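You operate a simulated robot arm through the tools that you are given. There is no shell and no other tool. Be economical: measure what you need, move in short steps, check, and stop when the job is done.

Carry out the task below with a simulated robot arm. There is one attempt and no reset: what you move stays moved.

Task
Unclamp and clear the nest, swap its green pin for the red one and turn the model knob to 2.
Fine: the flange goes on the table, the green pin in the free socket.
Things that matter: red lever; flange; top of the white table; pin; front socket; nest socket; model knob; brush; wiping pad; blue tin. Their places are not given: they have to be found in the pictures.

Only the result counts: the job must be done as asked and must still hold three seconds after the hand-in. Knocking over, shifting, dropping, spilling or breaking anything else fails it.

Robot
A 7-joint arm with a two-finger parallel gripper, fixed in place. Base frame: the origin is at the foot of the arm, x ahead of it, y to its left, z up; the work surface is at about z = 86. Units: cm, degrees, N and s.
With the tool pointing down near the work surface it reaches from about 24 to 68 cm from the base axis. Its first joint turns from -66.0 to 66.0 degrees. Payload 2.4 kg.
Tool frame: the origin (TCP) lies between the finger pads and is the grasp point; the fingertips stand 3 cm ahead of it; z points along the fingers, y is the line along which they close. Largest opening 9.4 cm; finger width 2.8, thickness 1; the body of the gripper, 5 by 9.6 cm, starts 5.5 cm behind the TCP.
Orientation is told as [roll, pitch, yaw] about the base's x, y, z axes, in that order, counted from this pose: with the fingers straight down and closing along the base's y, the tool's x points along the base's -x, its y along +y and its z along -z.

Tools
- The arm moves only by the tool arm_command. Its argument "series" is text: rows parted by semicolons, each of 7 numbers parted by spaces: the gripper command, from -1 (fully open) to 1 (shut), values between in proportion, then the shift along the tool's x, y, z in cm, then the turn, a rotation vector about the tool's x, y, z in rad. In form: hand x y z ax ay az; .... A call has 1 to 20 rows; each row shifts and turns the commanded pose from where the row before left it, along the tool's axes as they then stand. Each row takes 0.2 s and may step no farther than 5 cm and 8.6 degrees from the row before; otherwise, or with a gripper value out of range, the whole call is refused. A pose out of reach is approached as far as the arm can. The call stops where the force on the tool passes 70 N (or 10 N more than at its start, if that is more) or the arm is blocked; 0.2 s more then pass. Each finger travels about 15.3 cm/s and halts on what it meets, pressing with about 30 N; the grip force reading is that of the motor and also rises with nothing between the fingers. The clock runs only during rows and for 0.2 s after the last one: add rows that do not move to give the fingers time. It gives the time, the measured TCP pose, the force on the tool (base axes), the opening and the grip force at its end, in the units of the frame above (readings bear some noise).
- Cameras (640 x 400 px; columns grow to the right, rows downward): "scene" is fixed at [4.6, 48.05, 145.12]; the picture's right is [-0.67, -0.74, 0.00], its down [-0.38, 0.35, -0.85] and it looks along [0.63, -0.58, -0.52] (base axes); focal length 297 px, centre (320, 200). "wrist" rides on the gripper at [7.6, 1.4, -10.3] in the tool frame; the picture's right is [-0.18, 0.98, 0.00], its down [-0.75, -0.14, -0.64] and it looks along [-0.63, -0.12, 0.77] (tool axes); focal length 243 px, centre (320, 200).
- camera(camera): a new picture of that camera. The clock stands still meanwhile.
- probe_pixels(camera, pixels): for up to 12 pixels [column, row] of the newest picture of that camera ("zoom" is the newest enlarged one), the place [x, y, z] in the base frame of the surface seen there, good to about 0.2 cm. The clock stands still meanwhile.
- close_up(camera, box): a new picture of the part [left, top, right, bottom] of that camera's present view, enlarged. The clock stands still meanwhile.
- job_done(): hands the job in; it is judged then, once.

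Keep the steps short. Do not move on a guess: measure, check each grasp and each placing, and mend mistakes. In all there are 80 turns and 54 pictures (those below and enlarged ones count). Leave the gripper open and the arm clear of the work at the hand-in unless told otherwise, and finish with a single line.

The tools are called after ">>>" as name(argument=value, ...) on one line, values as JSON. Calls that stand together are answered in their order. arm_command: Moves the arm, as the interface text tells. Its arguments: {"type":"object","properties":{"series":{"type":"string"}},"required":["series"]} The other tools are called the same way: camera (camera) takes a picture; probe_pixels (camera, pixels) gives the place of the surface under pixels of a picture; close_up (camera, box) takes an enlarged picture of a part of a camera's view; job_done () hands the job in.

At the start:

```text
time: 0.0
position: [31.54, -4.47, 125.88]
ee_rot: [0.1, 0.0, 0.0]
ft_force: [-0.1, 0.3, -0.4]
opening: 9.37
grip_force: 0.0
```

scene: 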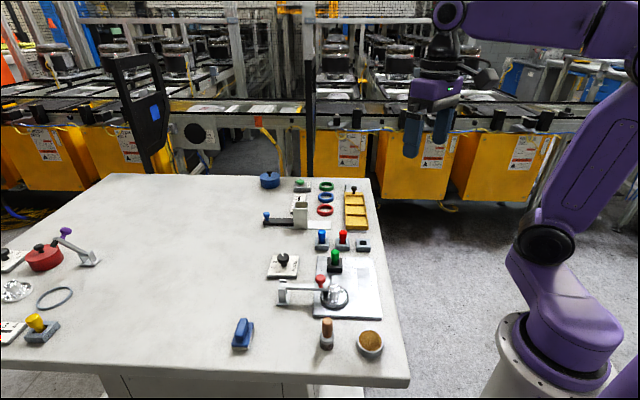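
wrist: 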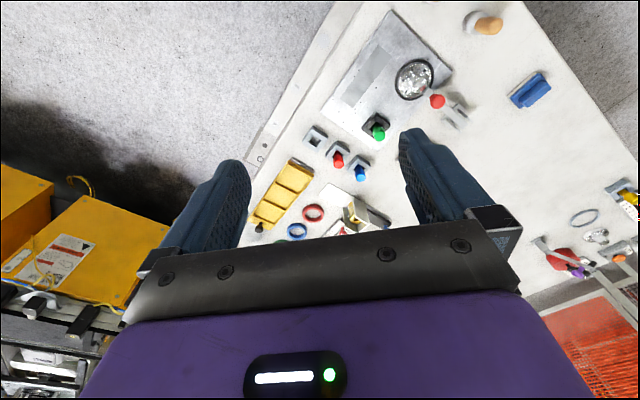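

I see the nest plate with the flange, red lever and green pin near (335,285) in the scene. I take enlarged views first.

>>> close_up(camera="scene", box=[250, 220, 410, 320])

>>> close_up(camera="wrist", box=[290, 30, 490, 155])

```text
4.00 times, centred on (330, 270) of scene
```

zoom: 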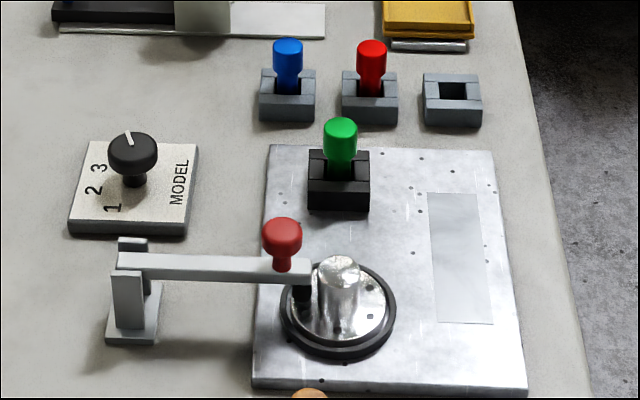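

```text
3.20 times, centred on (390, 92) of wrist
```

zoom: 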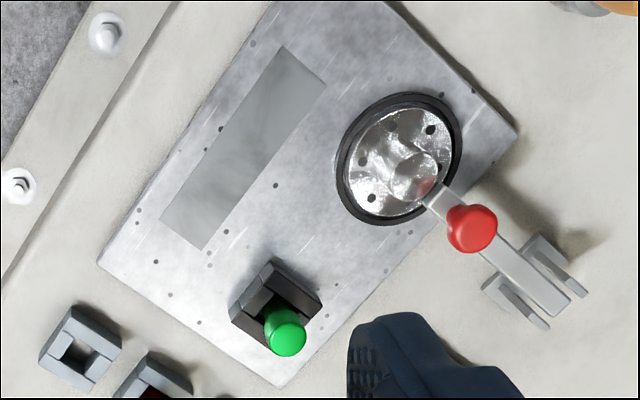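

I probe the scene picture at the pins, socket, knob, lever and flange.

>>> probe_pixels(camera="scene", pixels=[[335, 251], [335, 257], [343, 232.5], [322, 232], [363, 241], [283, 255], [320.5, 278], [283, 284], [324, 286.5], [335, 286], [343, 301], [345, 309]])

>>> probe_pixels(camera="zoom", pixels=[[285, 342], [400, 98], [340, 180], [455, 140], [385, 222], [410, 168], [470, 215], [560, 305], [80, 358], [505, 130], [275, 300], [100, 263]])

>>> close_up(camera="scene", box=[250, 160, 410, 260])

```text
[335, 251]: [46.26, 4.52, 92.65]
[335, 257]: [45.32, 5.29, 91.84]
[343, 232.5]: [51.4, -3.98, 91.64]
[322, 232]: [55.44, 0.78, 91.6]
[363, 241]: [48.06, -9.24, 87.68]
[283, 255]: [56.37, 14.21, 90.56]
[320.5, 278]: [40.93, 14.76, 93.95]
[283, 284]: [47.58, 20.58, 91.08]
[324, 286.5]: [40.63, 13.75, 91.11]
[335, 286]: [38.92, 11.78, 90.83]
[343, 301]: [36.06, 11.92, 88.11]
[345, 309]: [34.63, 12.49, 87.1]
```

```text
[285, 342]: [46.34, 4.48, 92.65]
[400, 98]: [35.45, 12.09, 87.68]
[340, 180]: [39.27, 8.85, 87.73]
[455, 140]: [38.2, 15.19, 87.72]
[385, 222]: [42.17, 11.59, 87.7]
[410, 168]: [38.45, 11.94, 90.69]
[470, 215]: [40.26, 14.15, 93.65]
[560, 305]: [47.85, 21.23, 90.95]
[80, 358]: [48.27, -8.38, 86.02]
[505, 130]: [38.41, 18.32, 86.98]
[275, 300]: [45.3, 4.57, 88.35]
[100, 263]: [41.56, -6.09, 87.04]
```

```text
4.00 times, centred on (330, 210) of scene
```

zoom: 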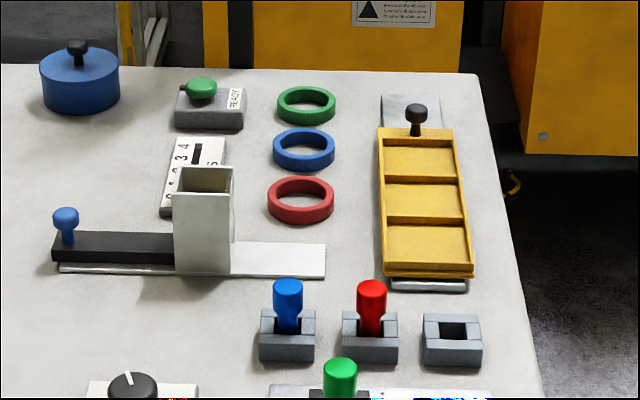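

Layout is turned roughly 45–50° from the base. I move above the red lever knob (about 40.5, 14.4) at z≈108 and turn to yaw ~45°.

>>> arm_command(series="-1 -1.28 2.7 2.6 0 0 0;-1 -1.28 2.7 2.6 0 0 0;-1 -1.28 2.7 2.6 0 0 0;-1 -1.28 2.7 2.6 0 0 0;-1 -1.28 2.7 2.6 0 0 0;-1 -1.28 2.7 2.6 0 0 0;-1 -1.28 2.7 2.6 0 0 0;-1 0 0 0 0 0 -0.131;-1 0 0 0 0 0 -0.131;-1 0 0 0 0 0 -0.131;-1 0 0 0 0 0 -0.131;-1 0 0 0 0 0 -0.131;-1 0 0 0 0 0 -0.131;-1 0 0 0 0 0 0")

>>> camera(camera="wrist")

```text
time: 3.0
position: [40.41, 14.62, 107.75]
ee_rot: [0.0, 0.1, 45.2]
ft_force: [0.5, 0.4, -0.1]
opening: 9.41
grip_force: 0.0
```

```text
48 pictures are left
```

wrist: 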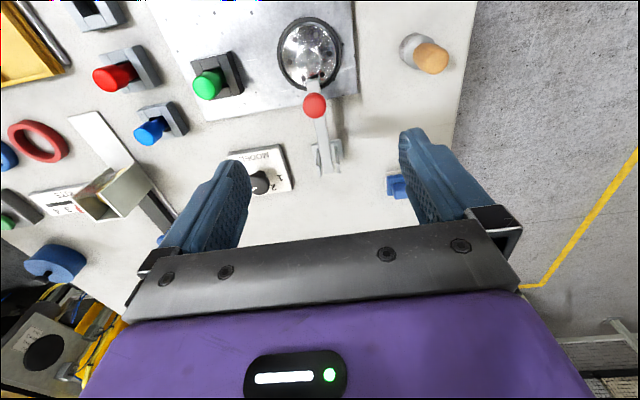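

The red knob is at (314,105), flange at (310,52). I take an enlarged view and probe it.

>>> close_up(camera="wrist", box=[180, 0, 388, 200])

```text
2.00 times, centred on (284, 100) of wrist
```

zoom: 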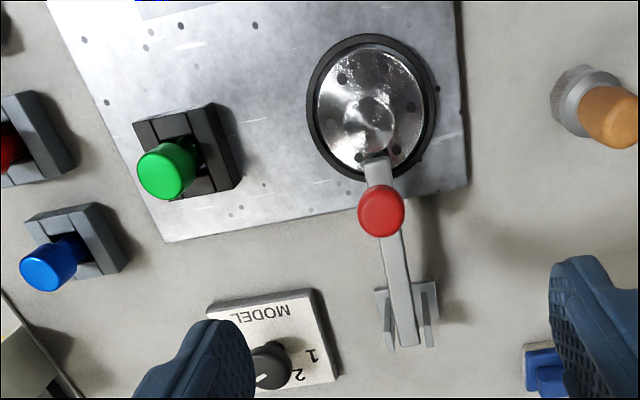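

>>> probe_pixels(camera="zoom", pixels=[[380, 198], [378, 170], [395, 255], [408, 340], [380, 310], [430, 300], [368, 115], [318, 105], [435, 105], [372, 38], [372, 174], [340, 120]])

>>> probe_pixels(camera="wrist", pixels=[[314, 98], [314, 110], [304, 105], [324, 105], [262, 110], [206, 84], [304, 85], [318, 88], [306, 62], [130, 250]])

```text
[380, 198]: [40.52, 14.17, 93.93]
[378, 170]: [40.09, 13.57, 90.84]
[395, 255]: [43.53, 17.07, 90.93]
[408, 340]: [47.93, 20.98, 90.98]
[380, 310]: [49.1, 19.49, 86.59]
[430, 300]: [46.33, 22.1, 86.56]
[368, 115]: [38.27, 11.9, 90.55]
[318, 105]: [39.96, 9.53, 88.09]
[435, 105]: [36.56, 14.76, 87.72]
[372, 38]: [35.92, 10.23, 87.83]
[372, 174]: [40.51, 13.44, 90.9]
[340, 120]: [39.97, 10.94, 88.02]
```

```text
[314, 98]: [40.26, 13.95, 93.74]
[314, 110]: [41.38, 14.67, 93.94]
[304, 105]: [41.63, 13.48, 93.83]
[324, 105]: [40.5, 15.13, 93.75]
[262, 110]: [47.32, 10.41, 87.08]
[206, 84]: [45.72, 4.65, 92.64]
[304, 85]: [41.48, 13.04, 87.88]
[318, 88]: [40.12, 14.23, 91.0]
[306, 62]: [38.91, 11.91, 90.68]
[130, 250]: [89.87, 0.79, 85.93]
```

Knob centre about (40.9, 14.4), top 94; hinge about (47.7, 20.8, 90.5). I descend to z=93 around the knob and close.

>>> arm_command(series="-0.5 -0.19 -0.5 2.7 0 0 0;-0.3 0 0 4 0 0 0;-0.3 0 0 4 0 0 0;-0.3 0 0 4 0 0 0;-0.3 0 0 0 0 0 0;1 0 0 0 0 0 0;1 0 0 0 0 0 0;1 0 0 0 0 0 0")

>>> close_up(camera="scene", box=[250, 220, 410, 320])

```text
time: 4.8
position: [41.18, 14.27, 93.07]
ee_rot: [0.0, 0.0, 45.0]
ft_force: [14.6, -7.4, -11.8]
opening: 2.35
grip_force: 44.8
```

```text
4.00 times, centred on (330, 270) of scene
```

zoom: 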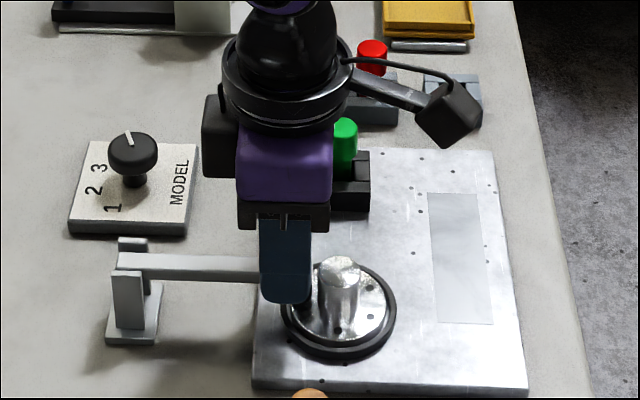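

Gripped (2.35 cm opening). I ease the sideways load and raise the lever along its arc for the first 40°.

>>> arm_command(series="1 0 -0.25 0 0 0 0;1 -0.29 0 -0.79 0 0 0;1 -0.3 0 -0.79 0 0 0;1 -0.43 0 -0.73 0 0 0;1 -0.43 0 -0.73 0 0 0;1 -0.55 0 -0.64 0 0 0;1 -0.55 0 -0.64 0 0 0;1 -0.65 0 -0.54 0 0 0;1 -0.66 0 -0.53 0 0 0;1 0 0 0 0 0 0")

>>> close_up(camera="scene", box=[250, 220, 410, 320])

```text
time: 7.0
position: [43.64, 16.79, 98.39]
ee_rot: [0.1, 0.5, 45.0]
ft_force: [-18.6, 2.1, -7.4]
opening: 2.33
grip_force: 45.0
```

```text
4.00 times, centred on (330, 270) of scene
```

zoom: 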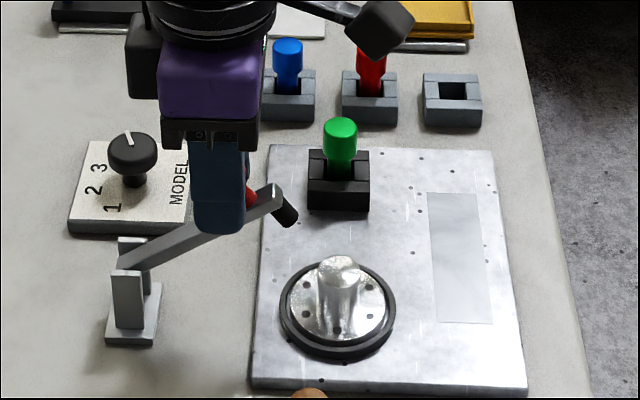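

The lever is up about 40°. I continue the arc past vertical.

>>> arm_command(series="1 0 0.12 0 0 0 0;1 -0.73 0 -0.42 0 0 0;1 -0.74 0 -0.41 0 0 0;1 -0.8 0 -0.29 0 0 0;1 -0.8 0 -0.28 0 0 0;1 -0.83 0 -0.14 0 0 0;1 -0.84 0 -0.13 0 0 0;1 -0.84 0 0.01 0 0 0;1 -0.85 0 0.01 0 0 0;1 0 0 0 0 0 0")

>>> close_up(camera="scene", box=[250, 220, 410, 320])

```text
time: 9.2
position: [48.4, 21.43, 100.08]
ee_rot: [0.0, 0.0, 45.1]
ft_force: [-1.4, 0.1, -0.5]
opening: 0.02
grip_force: 32.6
```

```text
4.00 times, centred on (330, 270) of scene
```

zoom: 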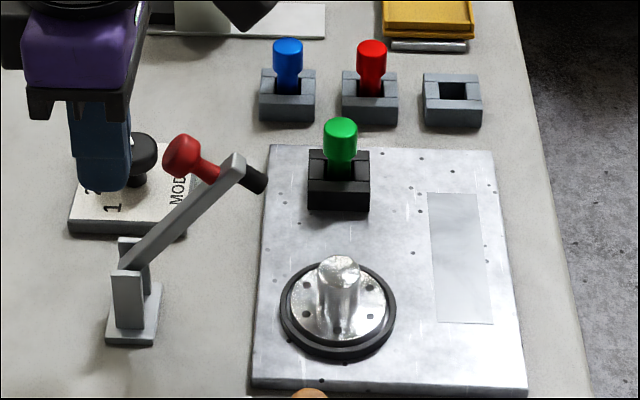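

The fingers slipped off the knob; the lever holds partly raised. I measure its angle.

>>> probe_pixels(camera="zoom", pixels=[[180, 155], [232, 162], [180, 212], [135, 262], [210, 170], [255, 180]])

```text
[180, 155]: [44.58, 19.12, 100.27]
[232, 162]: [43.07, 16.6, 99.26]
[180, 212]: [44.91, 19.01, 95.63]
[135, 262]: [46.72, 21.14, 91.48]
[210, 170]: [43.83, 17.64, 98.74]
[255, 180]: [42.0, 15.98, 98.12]
```

The lever is at about 55°. I go up and over to the nest side and push its tip with closed fingers.

>>> arm_command(series="1 0 0 -3.5 0 0 0;1 0 0 -3.7 0 0 0;1 4.1 0 0 0 0 0;1 4.1 0 0 0 0 0;1 4.1 0 0 0 0 0;1 0 0 3.9 0 0 0;1 0 0 3.8 0 0 0;1 -1 0 0 0 0 0;1 -1 0 0 0 0 0;1 0 0 0 0 0 0")

>>> close_up(camera="scene", box=[250, 220, 410, 320])

```text
time: 11.4
position: [41.13, 14.06, 99.59]
ee_rot: [0.0, 0.0, 45.2]
ft_force: [0.1, -1.1, 0.5]
opening: 0.02
grip_force: 33.1
```

```text
4.00 times, centred on (330, 270) of scene
```

zoom: 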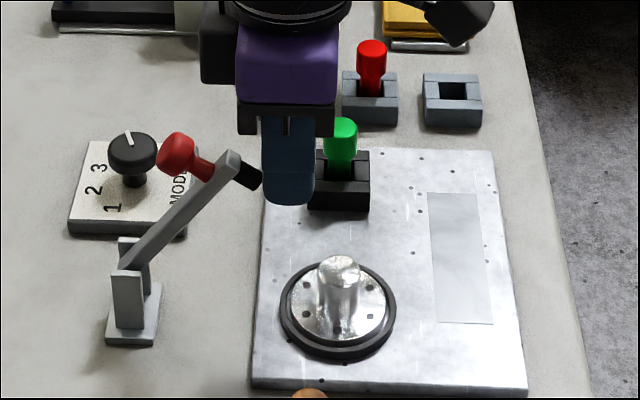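

Fingers are at the plunger. I push on in +lever direction while rising a little.

>>> arm_command(series="1 -0.9 0 -0.3 0 0 0;1 -0.9 0 -0.3 0 0 0;1 -0.9 0 -0.2 0 0 0;1 -0.9 0 -0.2 0 0 0;1 -0.9 0 0 0 0 0;1 -0.9 0 0 0 0 0;1 -0.9 0 0 0 0 0;1 0 0 0 0 0 0")

>>> close_up(camera="scene", box=[250, 220, 410, 320])

```text
time: 12.3
position: [42.05, 14.86, 99.94]
ee_rot: [0.8, 3.1, 44.7]
ft_force: [-8.3, -8.6, 2.9]
opening: 0.03
grip_force: 33.3
stopped in row 4: the force on the tool passed its limit (the readings are from after the stop); the commanded pose is now the measured one
```

```text
4.00 times, centred on (330, 270) of scene
```

zoom: 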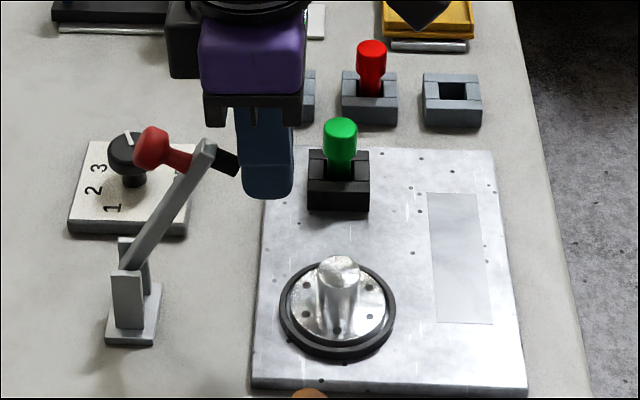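

The force limit was reached. I measure the lever again.

>>> probe_pixels(camera="zoom", pixels=[[150, 148], [205, 148], [160, 215], [135, 262], [232, 160], [180, 157]])

```text
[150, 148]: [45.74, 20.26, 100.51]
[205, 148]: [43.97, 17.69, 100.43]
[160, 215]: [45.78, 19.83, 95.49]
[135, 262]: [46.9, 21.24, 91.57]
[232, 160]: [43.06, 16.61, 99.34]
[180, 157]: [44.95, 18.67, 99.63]
```

The lever is at about 65°, resting on its stop. I retreat, straighten the tool and check that the lever stays; then take a look from above the flange.

>>> arm_command(series="1 1.5 0 0 0 0 0;1 1.5 0 0 0.014 -0.054 0;1 1 0 -2 0 0 0;-0.3 1 0 -3 0 0 0;-0.3 0 0 -3 0 0 0;-0.3 0 0 0 0 0 0")

>>> camera(camera="wrist")

>>> close_up(camera="scene", box=[240, 220, 400, 320])

```text
time: 13.7
position: [38.55, 11.56, 107.95]
ee_rot: [-0.1, -0.3, 44.8]
ft_force: [-0.3, -0.5, 0.4]
opening: 6.11
grip_force: 0.0
```

```text
41 pictures are left
```

wrist: 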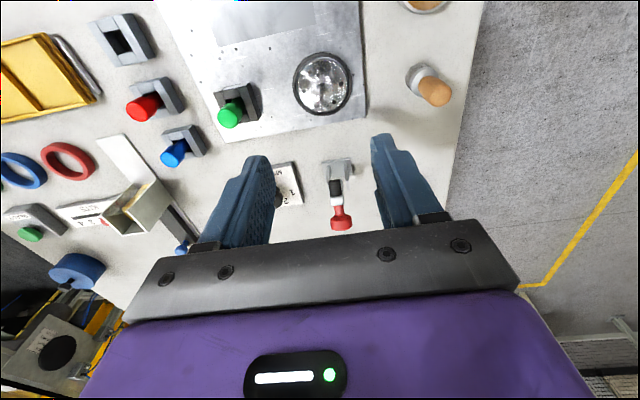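

```text
4.00 times, centred on (320, 270) of scene
```

zoom: 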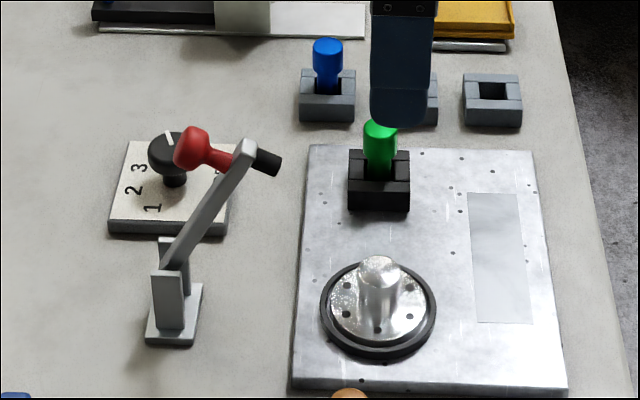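

The lever stays up. I enlarge the flange in the wrist view.

>>> close_up(camera="wrist", box=[200, 30, 376, 140])

```text
3.64 times, centred on (288, 85) of wrist
```

zoom: 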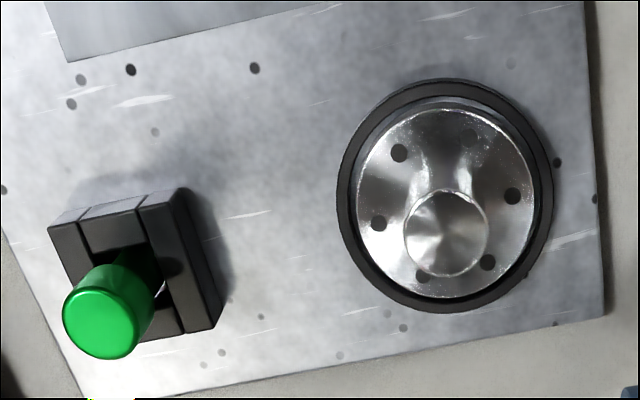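

>>> probe_pixels(camera="zoom", pixels=[[446, 232], [408, 232], [484, 232], [446, 195], [446, 270], [345, 190], [545, 190], [445, 85], [440, 306], [380, 160], [300, 200], [105, 312]])

>>> probe_pixels(camera="scene", pixels=[[200, 290], [230, 280], [200, 240], [242, 330], [230, 230], [326, 330], [369, 344]])

```text
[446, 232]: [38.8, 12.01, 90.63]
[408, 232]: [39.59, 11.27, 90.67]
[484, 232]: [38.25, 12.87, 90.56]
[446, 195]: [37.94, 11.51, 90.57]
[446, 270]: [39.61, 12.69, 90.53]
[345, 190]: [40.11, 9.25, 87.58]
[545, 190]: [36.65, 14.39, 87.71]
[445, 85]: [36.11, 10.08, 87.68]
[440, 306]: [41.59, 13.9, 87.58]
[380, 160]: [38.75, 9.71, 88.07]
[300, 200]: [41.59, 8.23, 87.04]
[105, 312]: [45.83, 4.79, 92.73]
```

```text
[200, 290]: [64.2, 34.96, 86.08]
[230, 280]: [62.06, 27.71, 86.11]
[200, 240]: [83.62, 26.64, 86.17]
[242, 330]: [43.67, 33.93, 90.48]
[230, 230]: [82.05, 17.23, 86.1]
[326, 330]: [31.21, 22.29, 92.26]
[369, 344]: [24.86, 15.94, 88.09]
```

Boss centre (38.8, 12.05), top 90.6, disc at 88. I go down to TCP z≈91.5 and grip the boss.

>>> arm_command(series="-0.3 -0.52 0.17 4 0 0 0;-0.3 0 0 4.2 0 0 0;-0.3 0 0 4.2 0 0 0;-0.3 0 0 4.05 0 0 0;-0.3 0 0 0 0 0 0;1 0 0 0 0 0 0;1 0 0 0 0 0 0;1 0 0 0 0 0 0")

>>> close_up(camera="scene", box=[240, 220, 400, 320])

```text
time: 15.5
position: [38.86, 12.24, 91.42]
ee_rot: [-0.1, -0.3, 44.7]
ft_force: [-0.6, 0.7, 0.3]
opening: 2.51
grip_force: 30.3
```

```text
4.00 times, centred on (320, 270) of scene
```

zoom: 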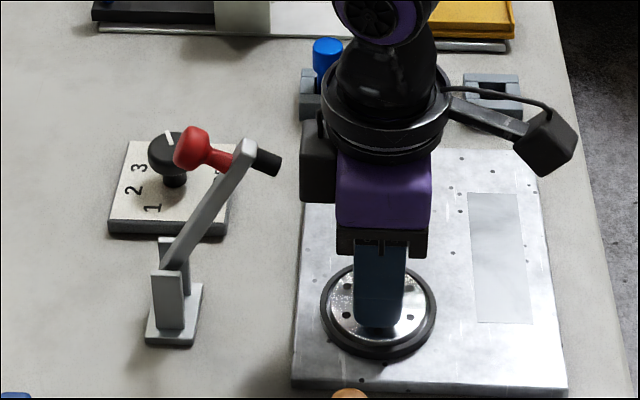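

Gripped at 2.51 cm, low forces. I lift straight up.

>>> arm_command(series="1 0 0 -0.5 0 0 0;1 0 0 -1 0 0 0;1 0 0 -2 0 0 0;1 0 0 -3 0 0 0;1 0 0 -4 0 0 0;1 0 0 -4.5 0 0 0;1 0 0 -4.5 0 0 0;1 0 0 -4.5 0 0 0;1 0 0 0 0 0 0")

>>> camera(camera="scene")

```text
time: 17.5
position: [38.63, 11.87, 115.44]
ee_rot: [-0.1, -0.3, 44.7]
ft_force: [0.1, 0.4, -2.6]
opening: 2.47
grip_force: 29.6
```

```text
37 pictures are left
```

scene: 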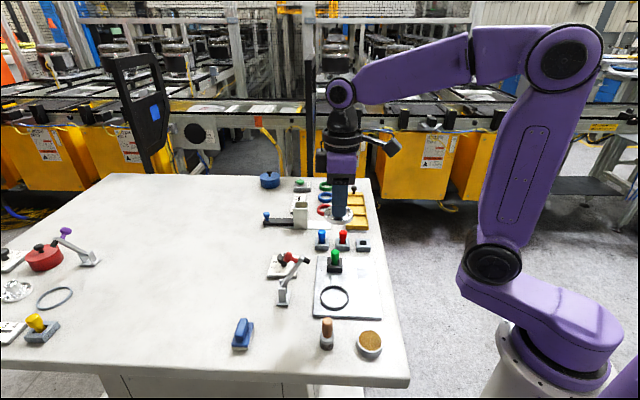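

The flange is held, the seat ring is empty. I carry it to free table at about (57, 24) (pixel 254,284) and lower to z 96.

>>> arm_command(series="1 -4.32 -0.87 0 0 0 0;1 -4.32 -0.87 0 0 0 0;1 -4.32 -0.87 0 0 0 0;1 -4.32 -0.87 0 0 0 0;1 -4.32 -0.87 0 0 0 0;1 0 0 0 0 0 0;1 0 0 4 0 0 0;1 0 0 4 0 0 0;1 0 0 4 0 0 0;1 0 0 4 0 0 0;1 0 0 3 0 0 0;1 0 0 0 0 0 0")

>>> close_up(camera="scene", box=[180, 220, 340, 320])

```text
time: 20.1
position: [57.43, 24.24, 96.76]
ee_rot: [-0.1, -0.3, 44.7]
ft_force: [-0.3, -0.3, -4.1]
opening: 2.5
grip_force: 30.0
```

```text
4.00 times, centred on (260, 270) of scene
```

zoom: 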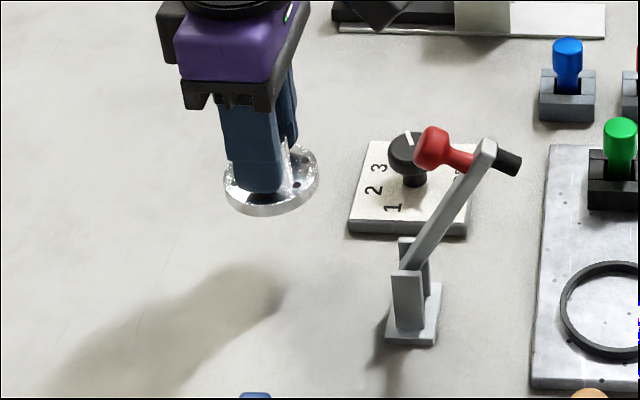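

Clear spot. I lower to just above contact (90.7) and then in small steps.

>>> arm_command(series="1 0 0 3 0 0 0;1 0 0 2.5 0 0 0;1 0 0 0.4 0 0 0;1 0 0 0.2 0 0 0;1 0 0 0.15 0 0 0;1 0 0 0.1 0 0 0;1 0 0 0 0 0 0")

```text
time: 21.7
position: [57.28, 24.15, 90.44]
ee_rot: [-0.1, -0.3, 44.7]
ft_force: [0.3, -0.5, -3.9]
opening: 2.5
grip_force: 29.9
```

Still only weight on the tool; I go on in 0.1 cm steps.

>>> arm_command(series="1 0 0 0.1 0 0 0;1 0 0 0.1 0 0 0;1 0 0 0 0 0 0")

>>> close_up(camera="scene", box=[210, 240, 306, 300])

```text
time: 22.5
position: [57.31, 24.23, 90.4]
ee_rot: [-0.2, -0.4, 44.6]
ft_force: [-4.6, -4.2, 14.1]
opening: 2.5
grip_force: 29.5
```

```text
6.67 times, centred on (258, 270) of scene
```

zoom: 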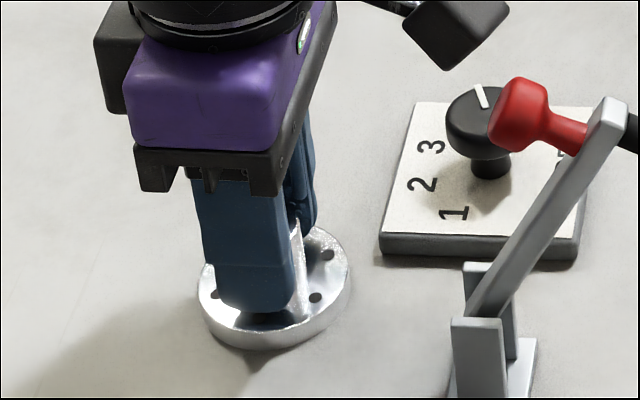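

Contact (14 N upward); the flange stands on the table. I release and rise.

>>> arm_command(series="0.4 0 0 -0.1 0 0 0;0 0 0 0 0 0 0;0 0 0 0 0 0 0;0 0 0 -3 0 0 0;0 0 0 -4.5 0 0 0;0 0 0 -4.5 0 0 0;0 0 0 -4.5 0 0 0;0 0 0 0 0 0 0")

>>> camera(camera="scene")

>>> camera(camera="wrist")

```text
time: 24.3
position: [57.16, 24.25, 106.63]
ee_rot: [-0.1, -0.4, 44.6]
ft_force: [-0.3, -0.5, 1.3]
opening: 4.71
grip_force: 0.0
```

```text
34 pictures are left
```

scene: 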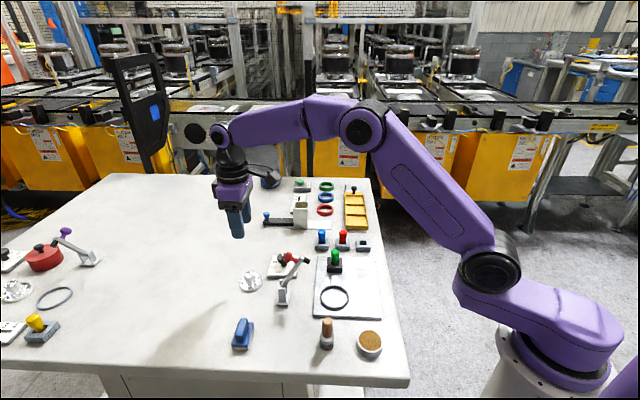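

```text
33 pictures are left
```

wrist: 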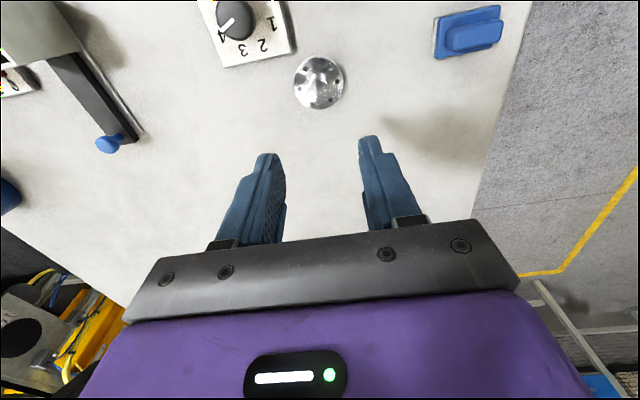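

The flange stands on the table. From here the model knob is well visible; I enlarge it.

>>> close_up(camera="wrist", box=[185, 0, 313, 80])

>>> close_up(camera="scene", box=[256, 240, 320, 280])

```text
5.00 times, centred on (249, 40) of wrist
```

zoom: 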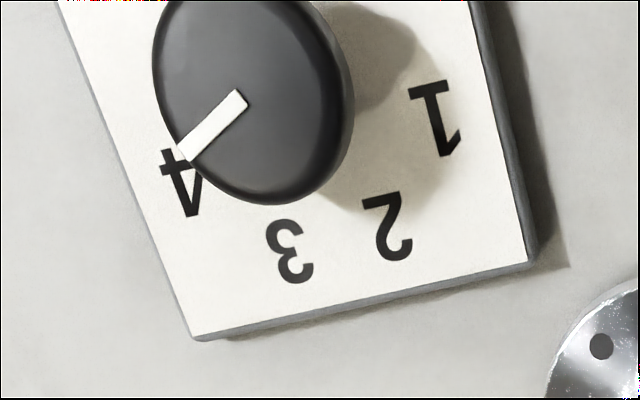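

```text
10.00 times, centred on (288, 260) of scene
```

zoom: 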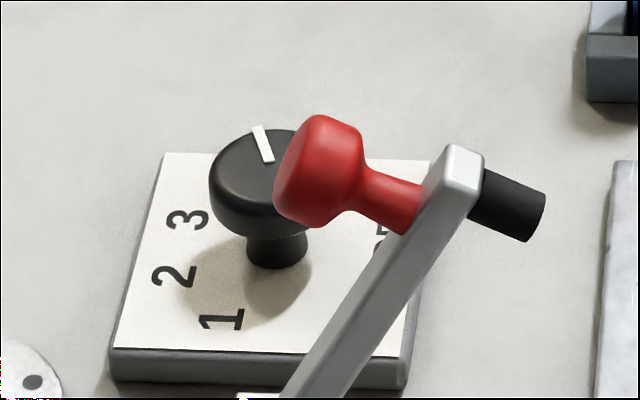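

The pointer is at 4 (digits 1–4). I probe digits and knob in the wrist view.

>>> probe_pixels(camera="wrist", pixels=[[272, 23.6], [262.6, 45], [243, 50], [221.5, 38], [234, 18], [223, 30], [232.5, 19.5], [253, 18], [238, 38.5], [217, 12], [236, 3]])

>>> probe_pixels(camera="zoom", pixels=[[268, 160], [258, 130], [222, 320], [173, 275], [190, 218], [277, 255], [215, 185], [320, 190], [350, 150], [250, 185]])

```text
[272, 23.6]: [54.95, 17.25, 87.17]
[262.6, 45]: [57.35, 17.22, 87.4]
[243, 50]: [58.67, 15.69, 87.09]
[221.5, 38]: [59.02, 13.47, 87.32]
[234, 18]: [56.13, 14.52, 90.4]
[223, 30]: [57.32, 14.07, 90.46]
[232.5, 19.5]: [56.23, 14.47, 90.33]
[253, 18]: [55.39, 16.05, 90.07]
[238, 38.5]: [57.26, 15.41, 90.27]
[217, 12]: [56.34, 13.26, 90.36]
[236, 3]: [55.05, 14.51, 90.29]
```

```text
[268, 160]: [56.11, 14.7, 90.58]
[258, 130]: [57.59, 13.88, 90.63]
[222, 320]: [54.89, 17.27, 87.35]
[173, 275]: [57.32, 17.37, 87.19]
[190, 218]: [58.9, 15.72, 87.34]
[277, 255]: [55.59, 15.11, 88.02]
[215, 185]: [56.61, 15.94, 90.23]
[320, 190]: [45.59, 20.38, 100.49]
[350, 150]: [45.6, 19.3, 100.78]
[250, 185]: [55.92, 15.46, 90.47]
```

Knob centre ≈ (56.15, 14.6), head top 90.5. Pointer ≈ -25°, digit 2 at ≈ +67°, so about +90° (counter-clockwise from above). I move above it with yaw 20°.

>>> arm_command(series="0 2.5 -2.06 0 0 0 0;0 2.5 -2.06 0 0 0 0;0 2.5 -2.06 0 0 0 0;0 0 0 0 0 0 0.143;0 0 0 0 0 0 0.143;0 0 0 0 0 0 0.143;0 0 0 3 0 0 0;0 0 0 3 0 0 0;0 0 0 0 0 0 0")

>>> camera(camera="wrist")

```text
time: 26.3
position: [56.33, 14.53, 100.69]
ee_rot: [0.0, -0.3, 20.1]
ft_force: [0.1, 0.3, 0.2]
opening: 4.67
grip_force: 0.0
```

```text
30 pictures are left
```

wrist: 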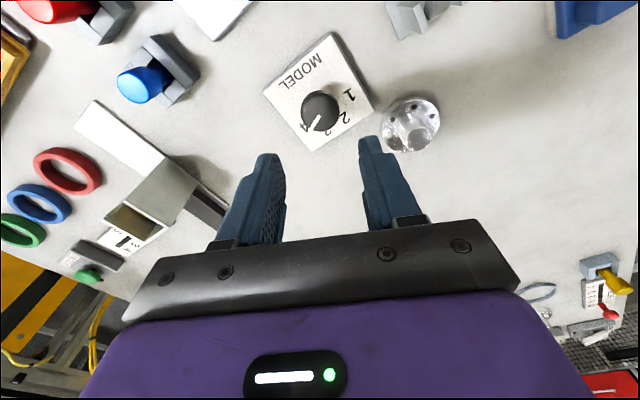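

I probe the knob rim from here to refine the centre.

>>> probe_pixels(camera="wrist", pixels=[[320, 110], [304, 108], [336, 110], [320, 96], [319, 128], [318, 120], [321, 114]])

>>> close_up(camera="wrist", box=[256, 70, 384, 150])

```text
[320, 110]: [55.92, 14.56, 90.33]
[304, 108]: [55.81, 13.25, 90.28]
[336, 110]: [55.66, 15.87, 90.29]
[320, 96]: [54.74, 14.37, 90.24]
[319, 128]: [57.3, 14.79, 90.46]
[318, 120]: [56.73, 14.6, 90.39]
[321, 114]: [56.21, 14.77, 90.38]
```

```text
5.00 times, centred on (320, 110) of wrist
```

zoom: 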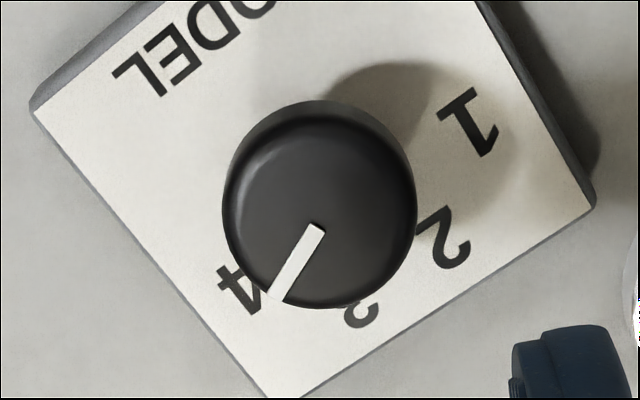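

Centre ≈ (56.0, 14.57). I adjust, go down to z≈91.3 and close on the knob head.

>>> arm_command(series="0 0.3 0.15 3 0 0 0;0 0 0 3.4 0 0 0;0 0 0 3 0 0 0;0 0 0 0 0 0 0;1 0 0 0 0 0 0;1 0 0 0 0 0 0;1 0 0 0 0 0 0")

```text
time: 27.9
position: [55.98, 14.5, 91.18]
ee_rot: [0.0, -0.4, 20.2]
ft_force: [2.7, -5.1, -8.1]
opening: 3.32
grip_force: 44.5
```

Gripped at 3.32 cm. I turn +45° first (negative about tool z).

>>> arm_command(series="1 0 0 0 0 0 -0.131;1 0 0 0 0 0 -0.131;1 0 0 0 0 0 -0.131;1 0 0 0 0 0 -0.131;1 0 0 0 0 0 -0.131;1 0 0 0 0 0 -0.13;1 0 0 0 0 0 0")

>>> close_up(camera="scene", box=[240, 210, 368, 290])

```text
time: 29.5
position: [56.08, 14.42, 91.3]
ee_rot: [-0.3, -0.2, 65.1]
ft_force: [18.1, -15.7, -26.5]
opening: 3.31
grip_force: 45.4
```

```text
5.00 times, centred on (304, 250) of scene
```

zoom: 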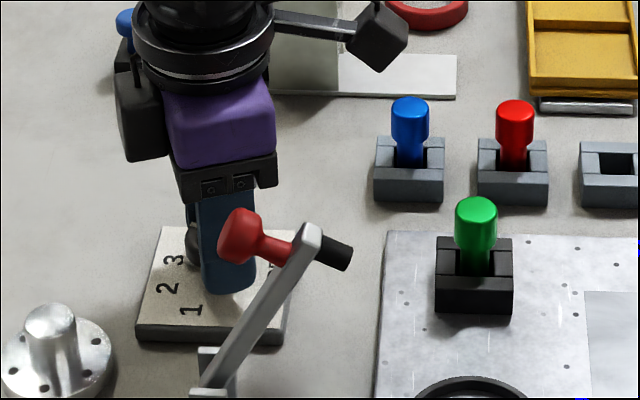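

Turning fine; I ease the side load and turn the second 45°.

>>> arm_command(series="1 0 -0.15 0.1 0 0 0;1 0 0 0 0 0 -0.131;1 0 0 0 0 0 -0.131;1 0 0 0 0 0 -0.131;1 0 0 0 0 0 -0.131;1 0 0 0 0 0 -0.131;1 0 0 0 0 0 -0.13;1 0 0 0 0 0 0")

```text
time: 31.3
position: [56.33, 14.29, 91.37]
ee_rot: [-0.5, 0.0, 110.1]
ft_force: [9.0, -17.6, 7.8]
opening: 3.34
grip_force: 44.9
```

I release, rise and look at the pointer.

>>> arm_command(series="0 0 0 0 0 0 0;0 0 0 0 0 0 0;0 0 0 -4 0 0 0;0 0 0 -4.5 0 0 0;0 0 0 -4.5 0 0 0;0 0 0 0 0 0 0")

>>> camera(camera="wrist")

>>> close_up(camera="wrist", box=[256, 60, 384, 140])

```text
time: 32.7
position: [55.67, 14.56, 104.4]
ee_rot: [-0.2, 0.0, 110.1]
ft_force: [-0.2, -0.3, 0.4]
opening: 4.69
grip_force: 0.1
```

```text
27 pictures are left
```

wrist: 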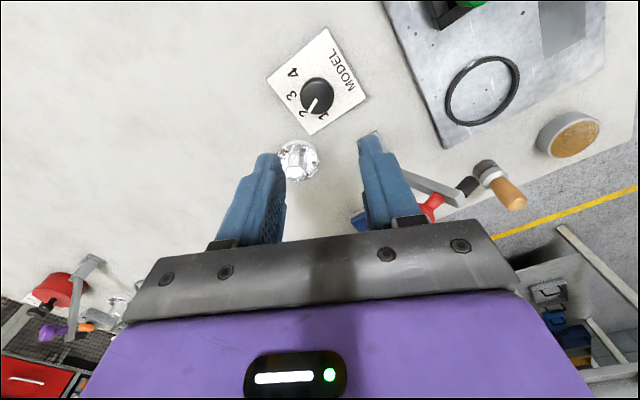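

```text
5.00 times, centred on (320, 100) of wrist
```

zoom: 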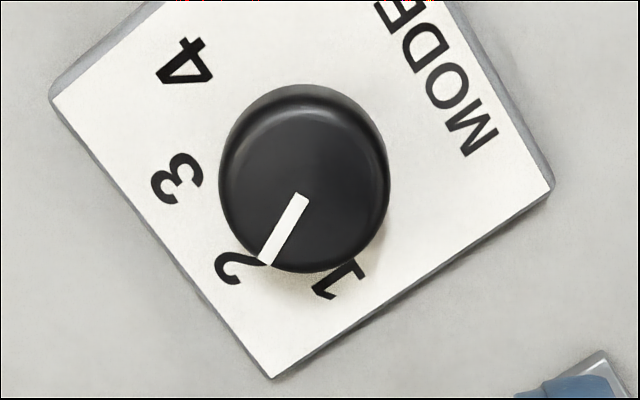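

I probe the pointer ends and digits to compute angles.

>>> probe_pixels(camera="zoom", pixels=[[302, 200], [268, 259], [285, 230], [228, 268], [342, 282], [178, 180], [186, 63], [305, 170], [225, 170], [385, 180], [310, 92], [305, 262]])

>>> close_up(camera="scene", box=[256, 240, 320, 280])

```text
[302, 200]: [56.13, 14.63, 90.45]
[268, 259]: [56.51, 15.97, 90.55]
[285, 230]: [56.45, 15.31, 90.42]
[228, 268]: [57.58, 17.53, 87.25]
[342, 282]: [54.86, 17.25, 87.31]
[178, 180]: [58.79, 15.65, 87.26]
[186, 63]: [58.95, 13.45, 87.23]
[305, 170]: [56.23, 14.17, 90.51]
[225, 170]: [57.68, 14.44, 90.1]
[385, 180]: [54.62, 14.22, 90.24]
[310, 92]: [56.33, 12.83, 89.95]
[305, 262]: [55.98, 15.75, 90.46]
```

```text
10.00 times, centred on (288, 260) of scene
```

zoom: 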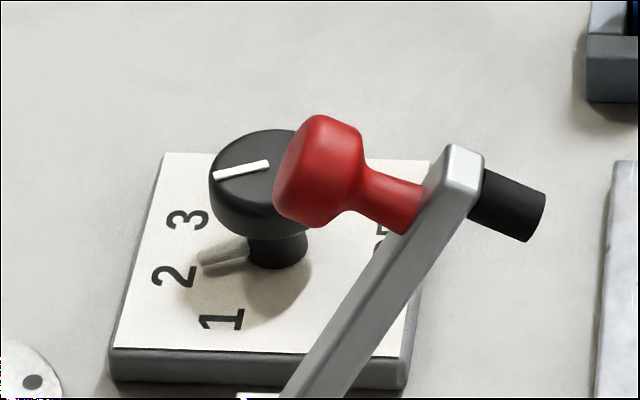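

>>> probe_pixels(camera="zoom", pixels=[[266, 165], [241, 171], [217, 177], [204, 260], [225, 253], [245, 249]])

```text
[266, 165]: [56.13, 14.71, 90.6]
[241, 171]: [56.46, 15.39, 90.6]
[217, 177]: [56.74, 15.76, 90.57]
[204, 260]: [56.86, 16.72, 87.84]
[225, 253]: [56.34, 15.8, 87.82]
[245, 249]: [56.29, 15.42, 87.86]
```

All measures agree: the pointer is at ~67°, on 2. Now the pins: I rise, turn back to yaw 45° and hover over the pin area.

>>> arm_command(series="0 0 0 -4 0 0 0;0 0 0 0 0 0 0.142;0 0 0 0 0 0 0.142;0 0 0 0 0 0 0.142;0 0 0 0 0 0 0.142;0 0 0 0 0 0 0.142;0 0 0 0 0 0 0.142;0 0 0 0 0 0 0.142;0 0 0 0 0 0 0.142;0 4.2 -1.31 0 0 0 0;0 4.2 -1.31 0 0 0 0;0 4.2 -1.31 0 0 0 0;0 4.2 -1.31 0 0 0 0;0 0 0 0 0 0 0")

>>> camera(camera="wrist")

>>> close_up(camera="wrist", box=[220, 40, 412, 160])

```text
time: 35.7
position: [47.87, -1.2, 108.14]
ee_rot: [-0.1, -0.3, 45.0]
ft_force: [0.3, -0.8, 0.1]
opening: 4.7
grip_force: 0.1
```

```text
24 pictures are left
```

wrist: 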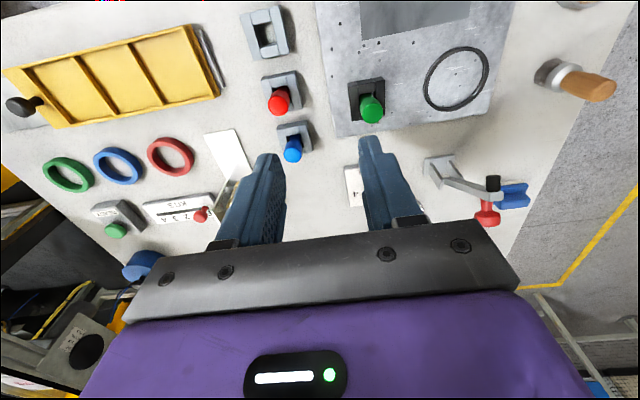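

```text
3.33 times, centred on (316, 100) of wrist
```

zoom: 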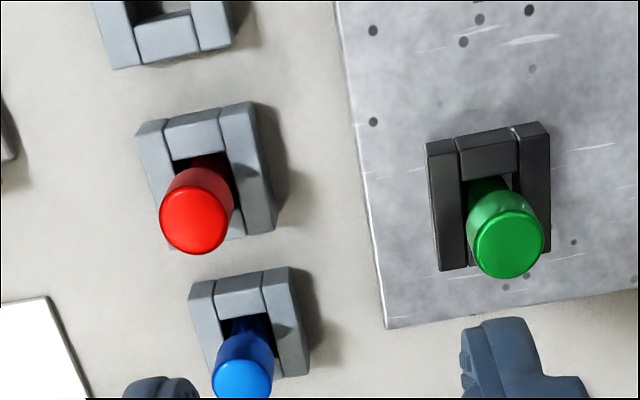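

I probe pin heads and socket walls.

>>> probe_pixels(camera="zoom", pixels=[[512, 247], [430, 146], [544, 128], [443, 267], [490, 155], [195, 220], [140, 128], [247, 107], [222, 118], [165, 40], [243, 378], [252, 295]])

>>> close_up(camera="wrist", box=[220, 0, 316, 60])

```text
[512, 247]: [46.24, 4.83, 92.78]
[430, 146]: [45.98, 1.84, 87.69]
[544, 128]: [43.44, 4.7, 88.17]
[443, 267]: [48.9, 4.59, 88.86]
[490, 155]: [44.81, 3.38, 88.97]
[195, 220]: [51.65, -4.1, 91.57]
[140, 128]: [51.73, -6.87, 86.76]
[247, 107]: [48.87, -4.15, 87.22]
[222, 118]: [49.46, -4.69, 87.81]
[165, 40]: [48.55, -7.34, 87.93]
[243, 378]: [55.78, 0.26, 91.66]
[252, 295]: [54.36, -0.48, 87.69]
```

```text
6.67 times, centred on (268, 30) of wrist
```

zoom: 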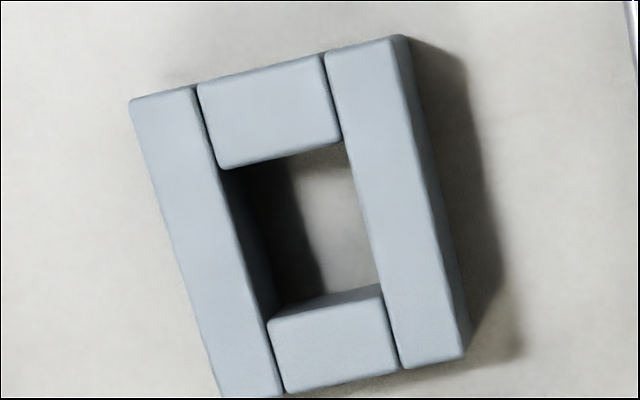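

The free socket is clear. I probe its top edges and well corners.

>>> probe_pixels(camera="zoom", pixels=[[138, 106], [398, 44], [458, 350], [228, 392], [222, 162], [334, 136], [385, 297], [276, 322], [215, 180], [357, 145], [260, 312], [387, 285]])

>>> close_up(camera="wrist", box=[332, 60, 412, 130])

```text
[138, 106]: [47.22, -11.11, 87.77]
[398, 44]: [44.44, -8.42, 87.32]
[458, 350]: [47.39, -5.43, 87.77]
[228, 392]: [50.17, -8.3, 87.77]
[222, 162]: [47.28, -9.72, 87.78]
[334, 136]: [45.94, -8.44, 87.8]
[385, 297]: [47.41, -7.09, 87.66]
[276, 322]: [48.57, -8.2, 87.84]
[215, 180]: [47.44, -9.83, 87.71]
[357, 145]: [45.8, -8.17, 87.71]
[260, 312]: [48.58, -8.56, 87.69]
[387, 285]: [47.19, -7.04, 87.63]
```

```text
5.71 times, centred on (372, 95) of wrist
```

zoom: 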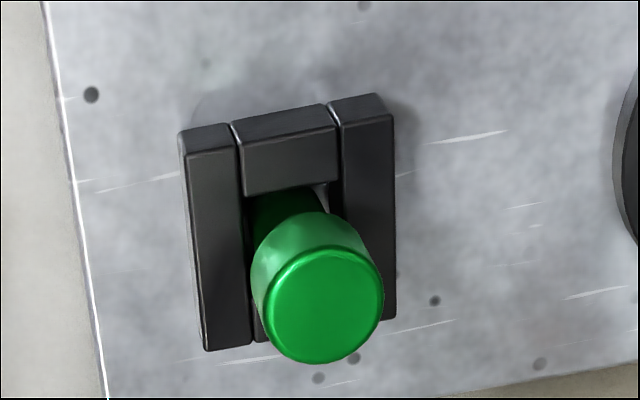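

Free socket centre (47.3, -8.35), red pin (51.7, -4.1), green pin (46.1, 4.67). I move over the green pin and down to z≈98.

>>> arm_command(series="0 -1.5 2.7 0 0 0 0;0 -1.41 2.69 0 0 0 0;0 0 0 3.4 0 0 0;0 0 0 3.4 0 0 0;0 0 0 3.4 0 0 0;0 0 0 0 0 0 0;0 0 0 0 0 0 0")

>>> camera(camera="wrist")

```text
time: 37.3
position: [46.26, 4.93, 97.88]
ee_rot: [0.0, -0.4, 45.0]
ft_force: [-0.2, 0.4, 0.1]
opening: 4.67
grip_force: 0.0
```

```text
20 pictures are left
```

wrist: 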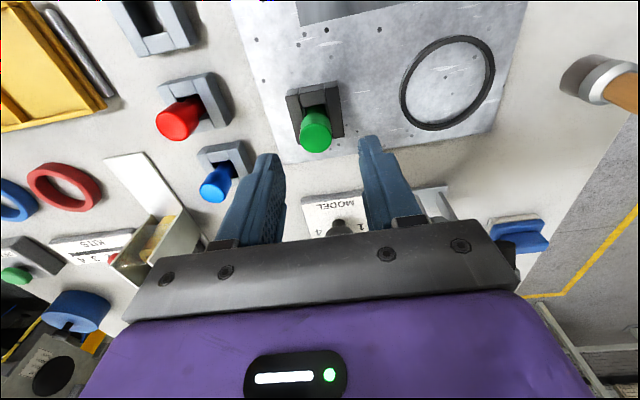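

>>> probe_pixels(camera="wrist", pixels=[[316, 137], [303, 138], [329, 136], [317, 126], [317, 149], [298, 120], [338, 110], [300, 150]])

```text
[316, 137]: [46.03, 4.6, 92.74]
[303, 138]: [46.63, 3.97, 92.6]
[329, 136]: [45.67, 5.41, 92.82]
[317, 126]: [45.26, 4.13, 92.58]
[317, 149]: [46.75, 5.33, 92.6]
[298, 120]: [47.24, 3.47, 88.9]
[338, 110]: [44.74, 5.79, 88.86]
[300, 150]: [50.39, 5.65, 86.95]
```

Green pin centre (46.05, 4.68). I adjust, go down to 92.3 and close.

>>> arm_command(series="0 0.32 -0.03 2 0 0.007 0;0 0 0 2 0 0 0;0 0 0 1.6 0 0 0;0 0 0 0 0 0 0;1 0 0 0 0 0 0;1 0 0 0 0 0 0;1 0 0 0 0 0 0")

```text
time: 38.9
position: [45.95, 4.64, 92.41]
ee_rot: [-0.1, 0.1, 45.0]
ft_force: [1.9, -1.4, -0.2]
opening: 2.15
grip_force: 29.8
```

Gripped at 2.15 cm with little side load. I pull it straight up.

>>> arm_command(series="1 0 0 -0.5 0 0 0;1 0 0 -1 0 0 0;1 0 0 -1.5 0 0 0;1 0 0 -2 0 0 0;1 0 0 -3 0 0 0;1 0 0 -3 0 0 0;1 0 0 0 0 0 0")

>>> close_up(camera="scene", box=[260, 190, 420, 290])

```text
time: 40.5
position: [45.99, 4.5, 103.39]
ee_rot: [-0.1, 0.2, 45.0]
ft_force: [-0.5, 0.0, -0.5]
opening: 2.15
grip_force: 29.6
```

```text
4.00 times, centred on (340, 240) of scene
```

zoom: 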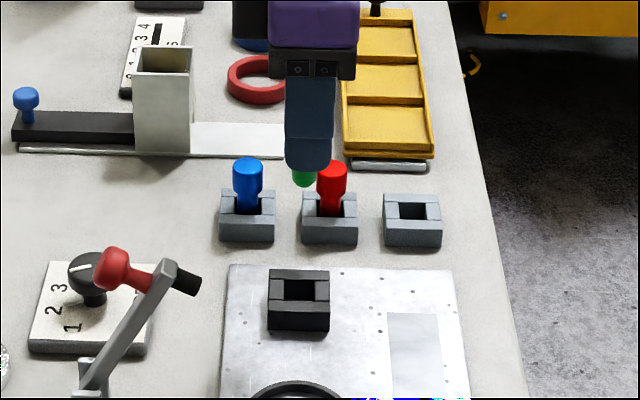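

The green pin is out, nest socket empty. I carry it above the free socket and lower to z≈94.5.

>>> arm_command(series="1 2.76 -3.37 0 0 0 0;1 2.76 -3.37 0 0 0 0;1 2.77 -3.36 0 0 0 0;1 0 0 0 0 0 0;1 0 0 3 0 0 0;1 0 0 3 0 0 0;1 0 0 2.8 0 0 0;1 0 0 0 0 0 0;1 0 0 0 0 0 0")

>>> close_up(camera="scene", box=[320, 200, 400, 250])

>>> camera(camera="wrist")

```text
time: 42.5
position: [47.42, -8.42, 94.36]
ee_rot: [-0.1, 0.1, 45.1]
ft_force: [0.2, -0.2, -1.1]
opening: 2.14
grip_force: 30.4
```

```text
8.00 times, centred on (360, 225) of scene
```

zoom: 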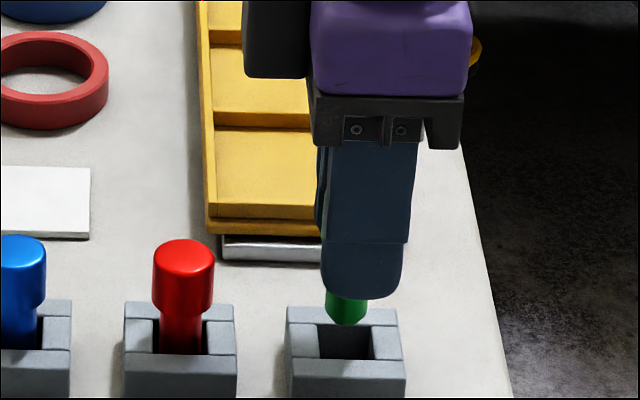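

```text
17 pictures are left
```

wrist: 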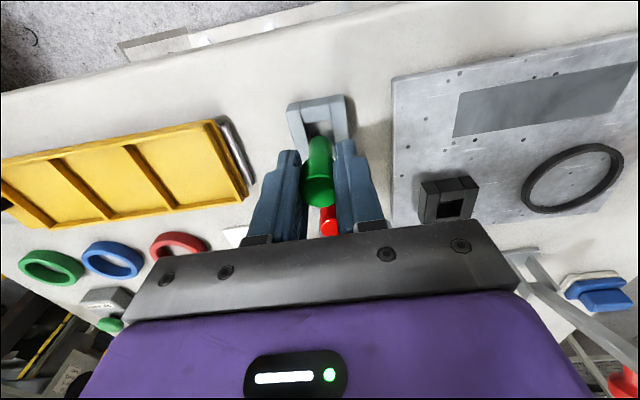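

>>> probe_pixels(camera="zoom", pixels=[[345, 305], [345, 322], [330, 312], [362, 312], [345, 378], [295, 325], [390, 318]])

>>> probe_pixels(camera="wrist", pixels=[[318, 150], [318, 185], [290, 110], [344, 100], [318, 106], [452, 207]])

```text
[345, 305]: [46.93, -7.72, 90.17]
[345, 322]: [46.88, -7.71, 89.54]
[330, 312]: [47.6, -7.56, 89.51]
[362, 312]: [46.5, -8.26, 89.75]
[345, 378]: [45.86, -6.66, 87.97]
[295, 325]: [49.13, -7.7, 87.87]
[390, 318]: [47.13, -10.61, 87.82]
```

```text
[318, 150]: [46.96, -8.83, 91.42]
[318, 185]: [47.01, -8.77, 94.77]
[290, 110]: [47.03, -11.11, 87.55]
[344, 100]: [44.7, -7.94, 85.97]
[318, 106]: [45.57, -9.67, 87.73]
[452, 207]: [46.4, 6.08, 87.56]
```

The pin axis is at about (47.35, -8.3), aligned. I lower in small steps to z≈91.35.

>>> arm_command(series="1 -0.03 0 1 0 0 0;1 0 0 0.5 0 0 0;1 0 0 0.5 0 0 0;1 0 0 0.5 0 0 0;1 0 0 0.3 0 0 0;1 0 0 0.15 0 0 0;1 0 0 0 0 0 0")

>>> close_up(camera="scene", box=[320, 200, 400, 250])

```text
time: 44.1
position: [47.25, -8.46, 91.62]
ee_rot: [-0.1, 0.0, 45.0]
ft_force: [0.1, 0.1, -1.0]
opening: 2.14
grip_force: 29.8
```

```text
8.00 times, centred on (360, 225) of scene
```

zoom: 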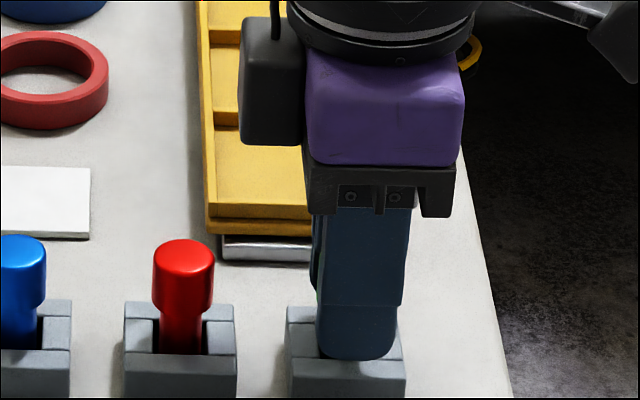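

Inside without contact yet. A few more 0.1 cm steps until it touches.

>>> arm_command(series="1 0 0 0.15 0 0 0;1 0 0 0.1 0 0 0;1 0 0 0.1 0 0 0;1 0 0 0 0 0 0")

```text
time: 45.1
position: [47.21, -8.44, 91.4]
ee_rot: [-0.1, 0.0, 45.0]
ft_force: [-3.5, 1.0, 14.7]
opening: 2.18
grip_force: 29.9
```

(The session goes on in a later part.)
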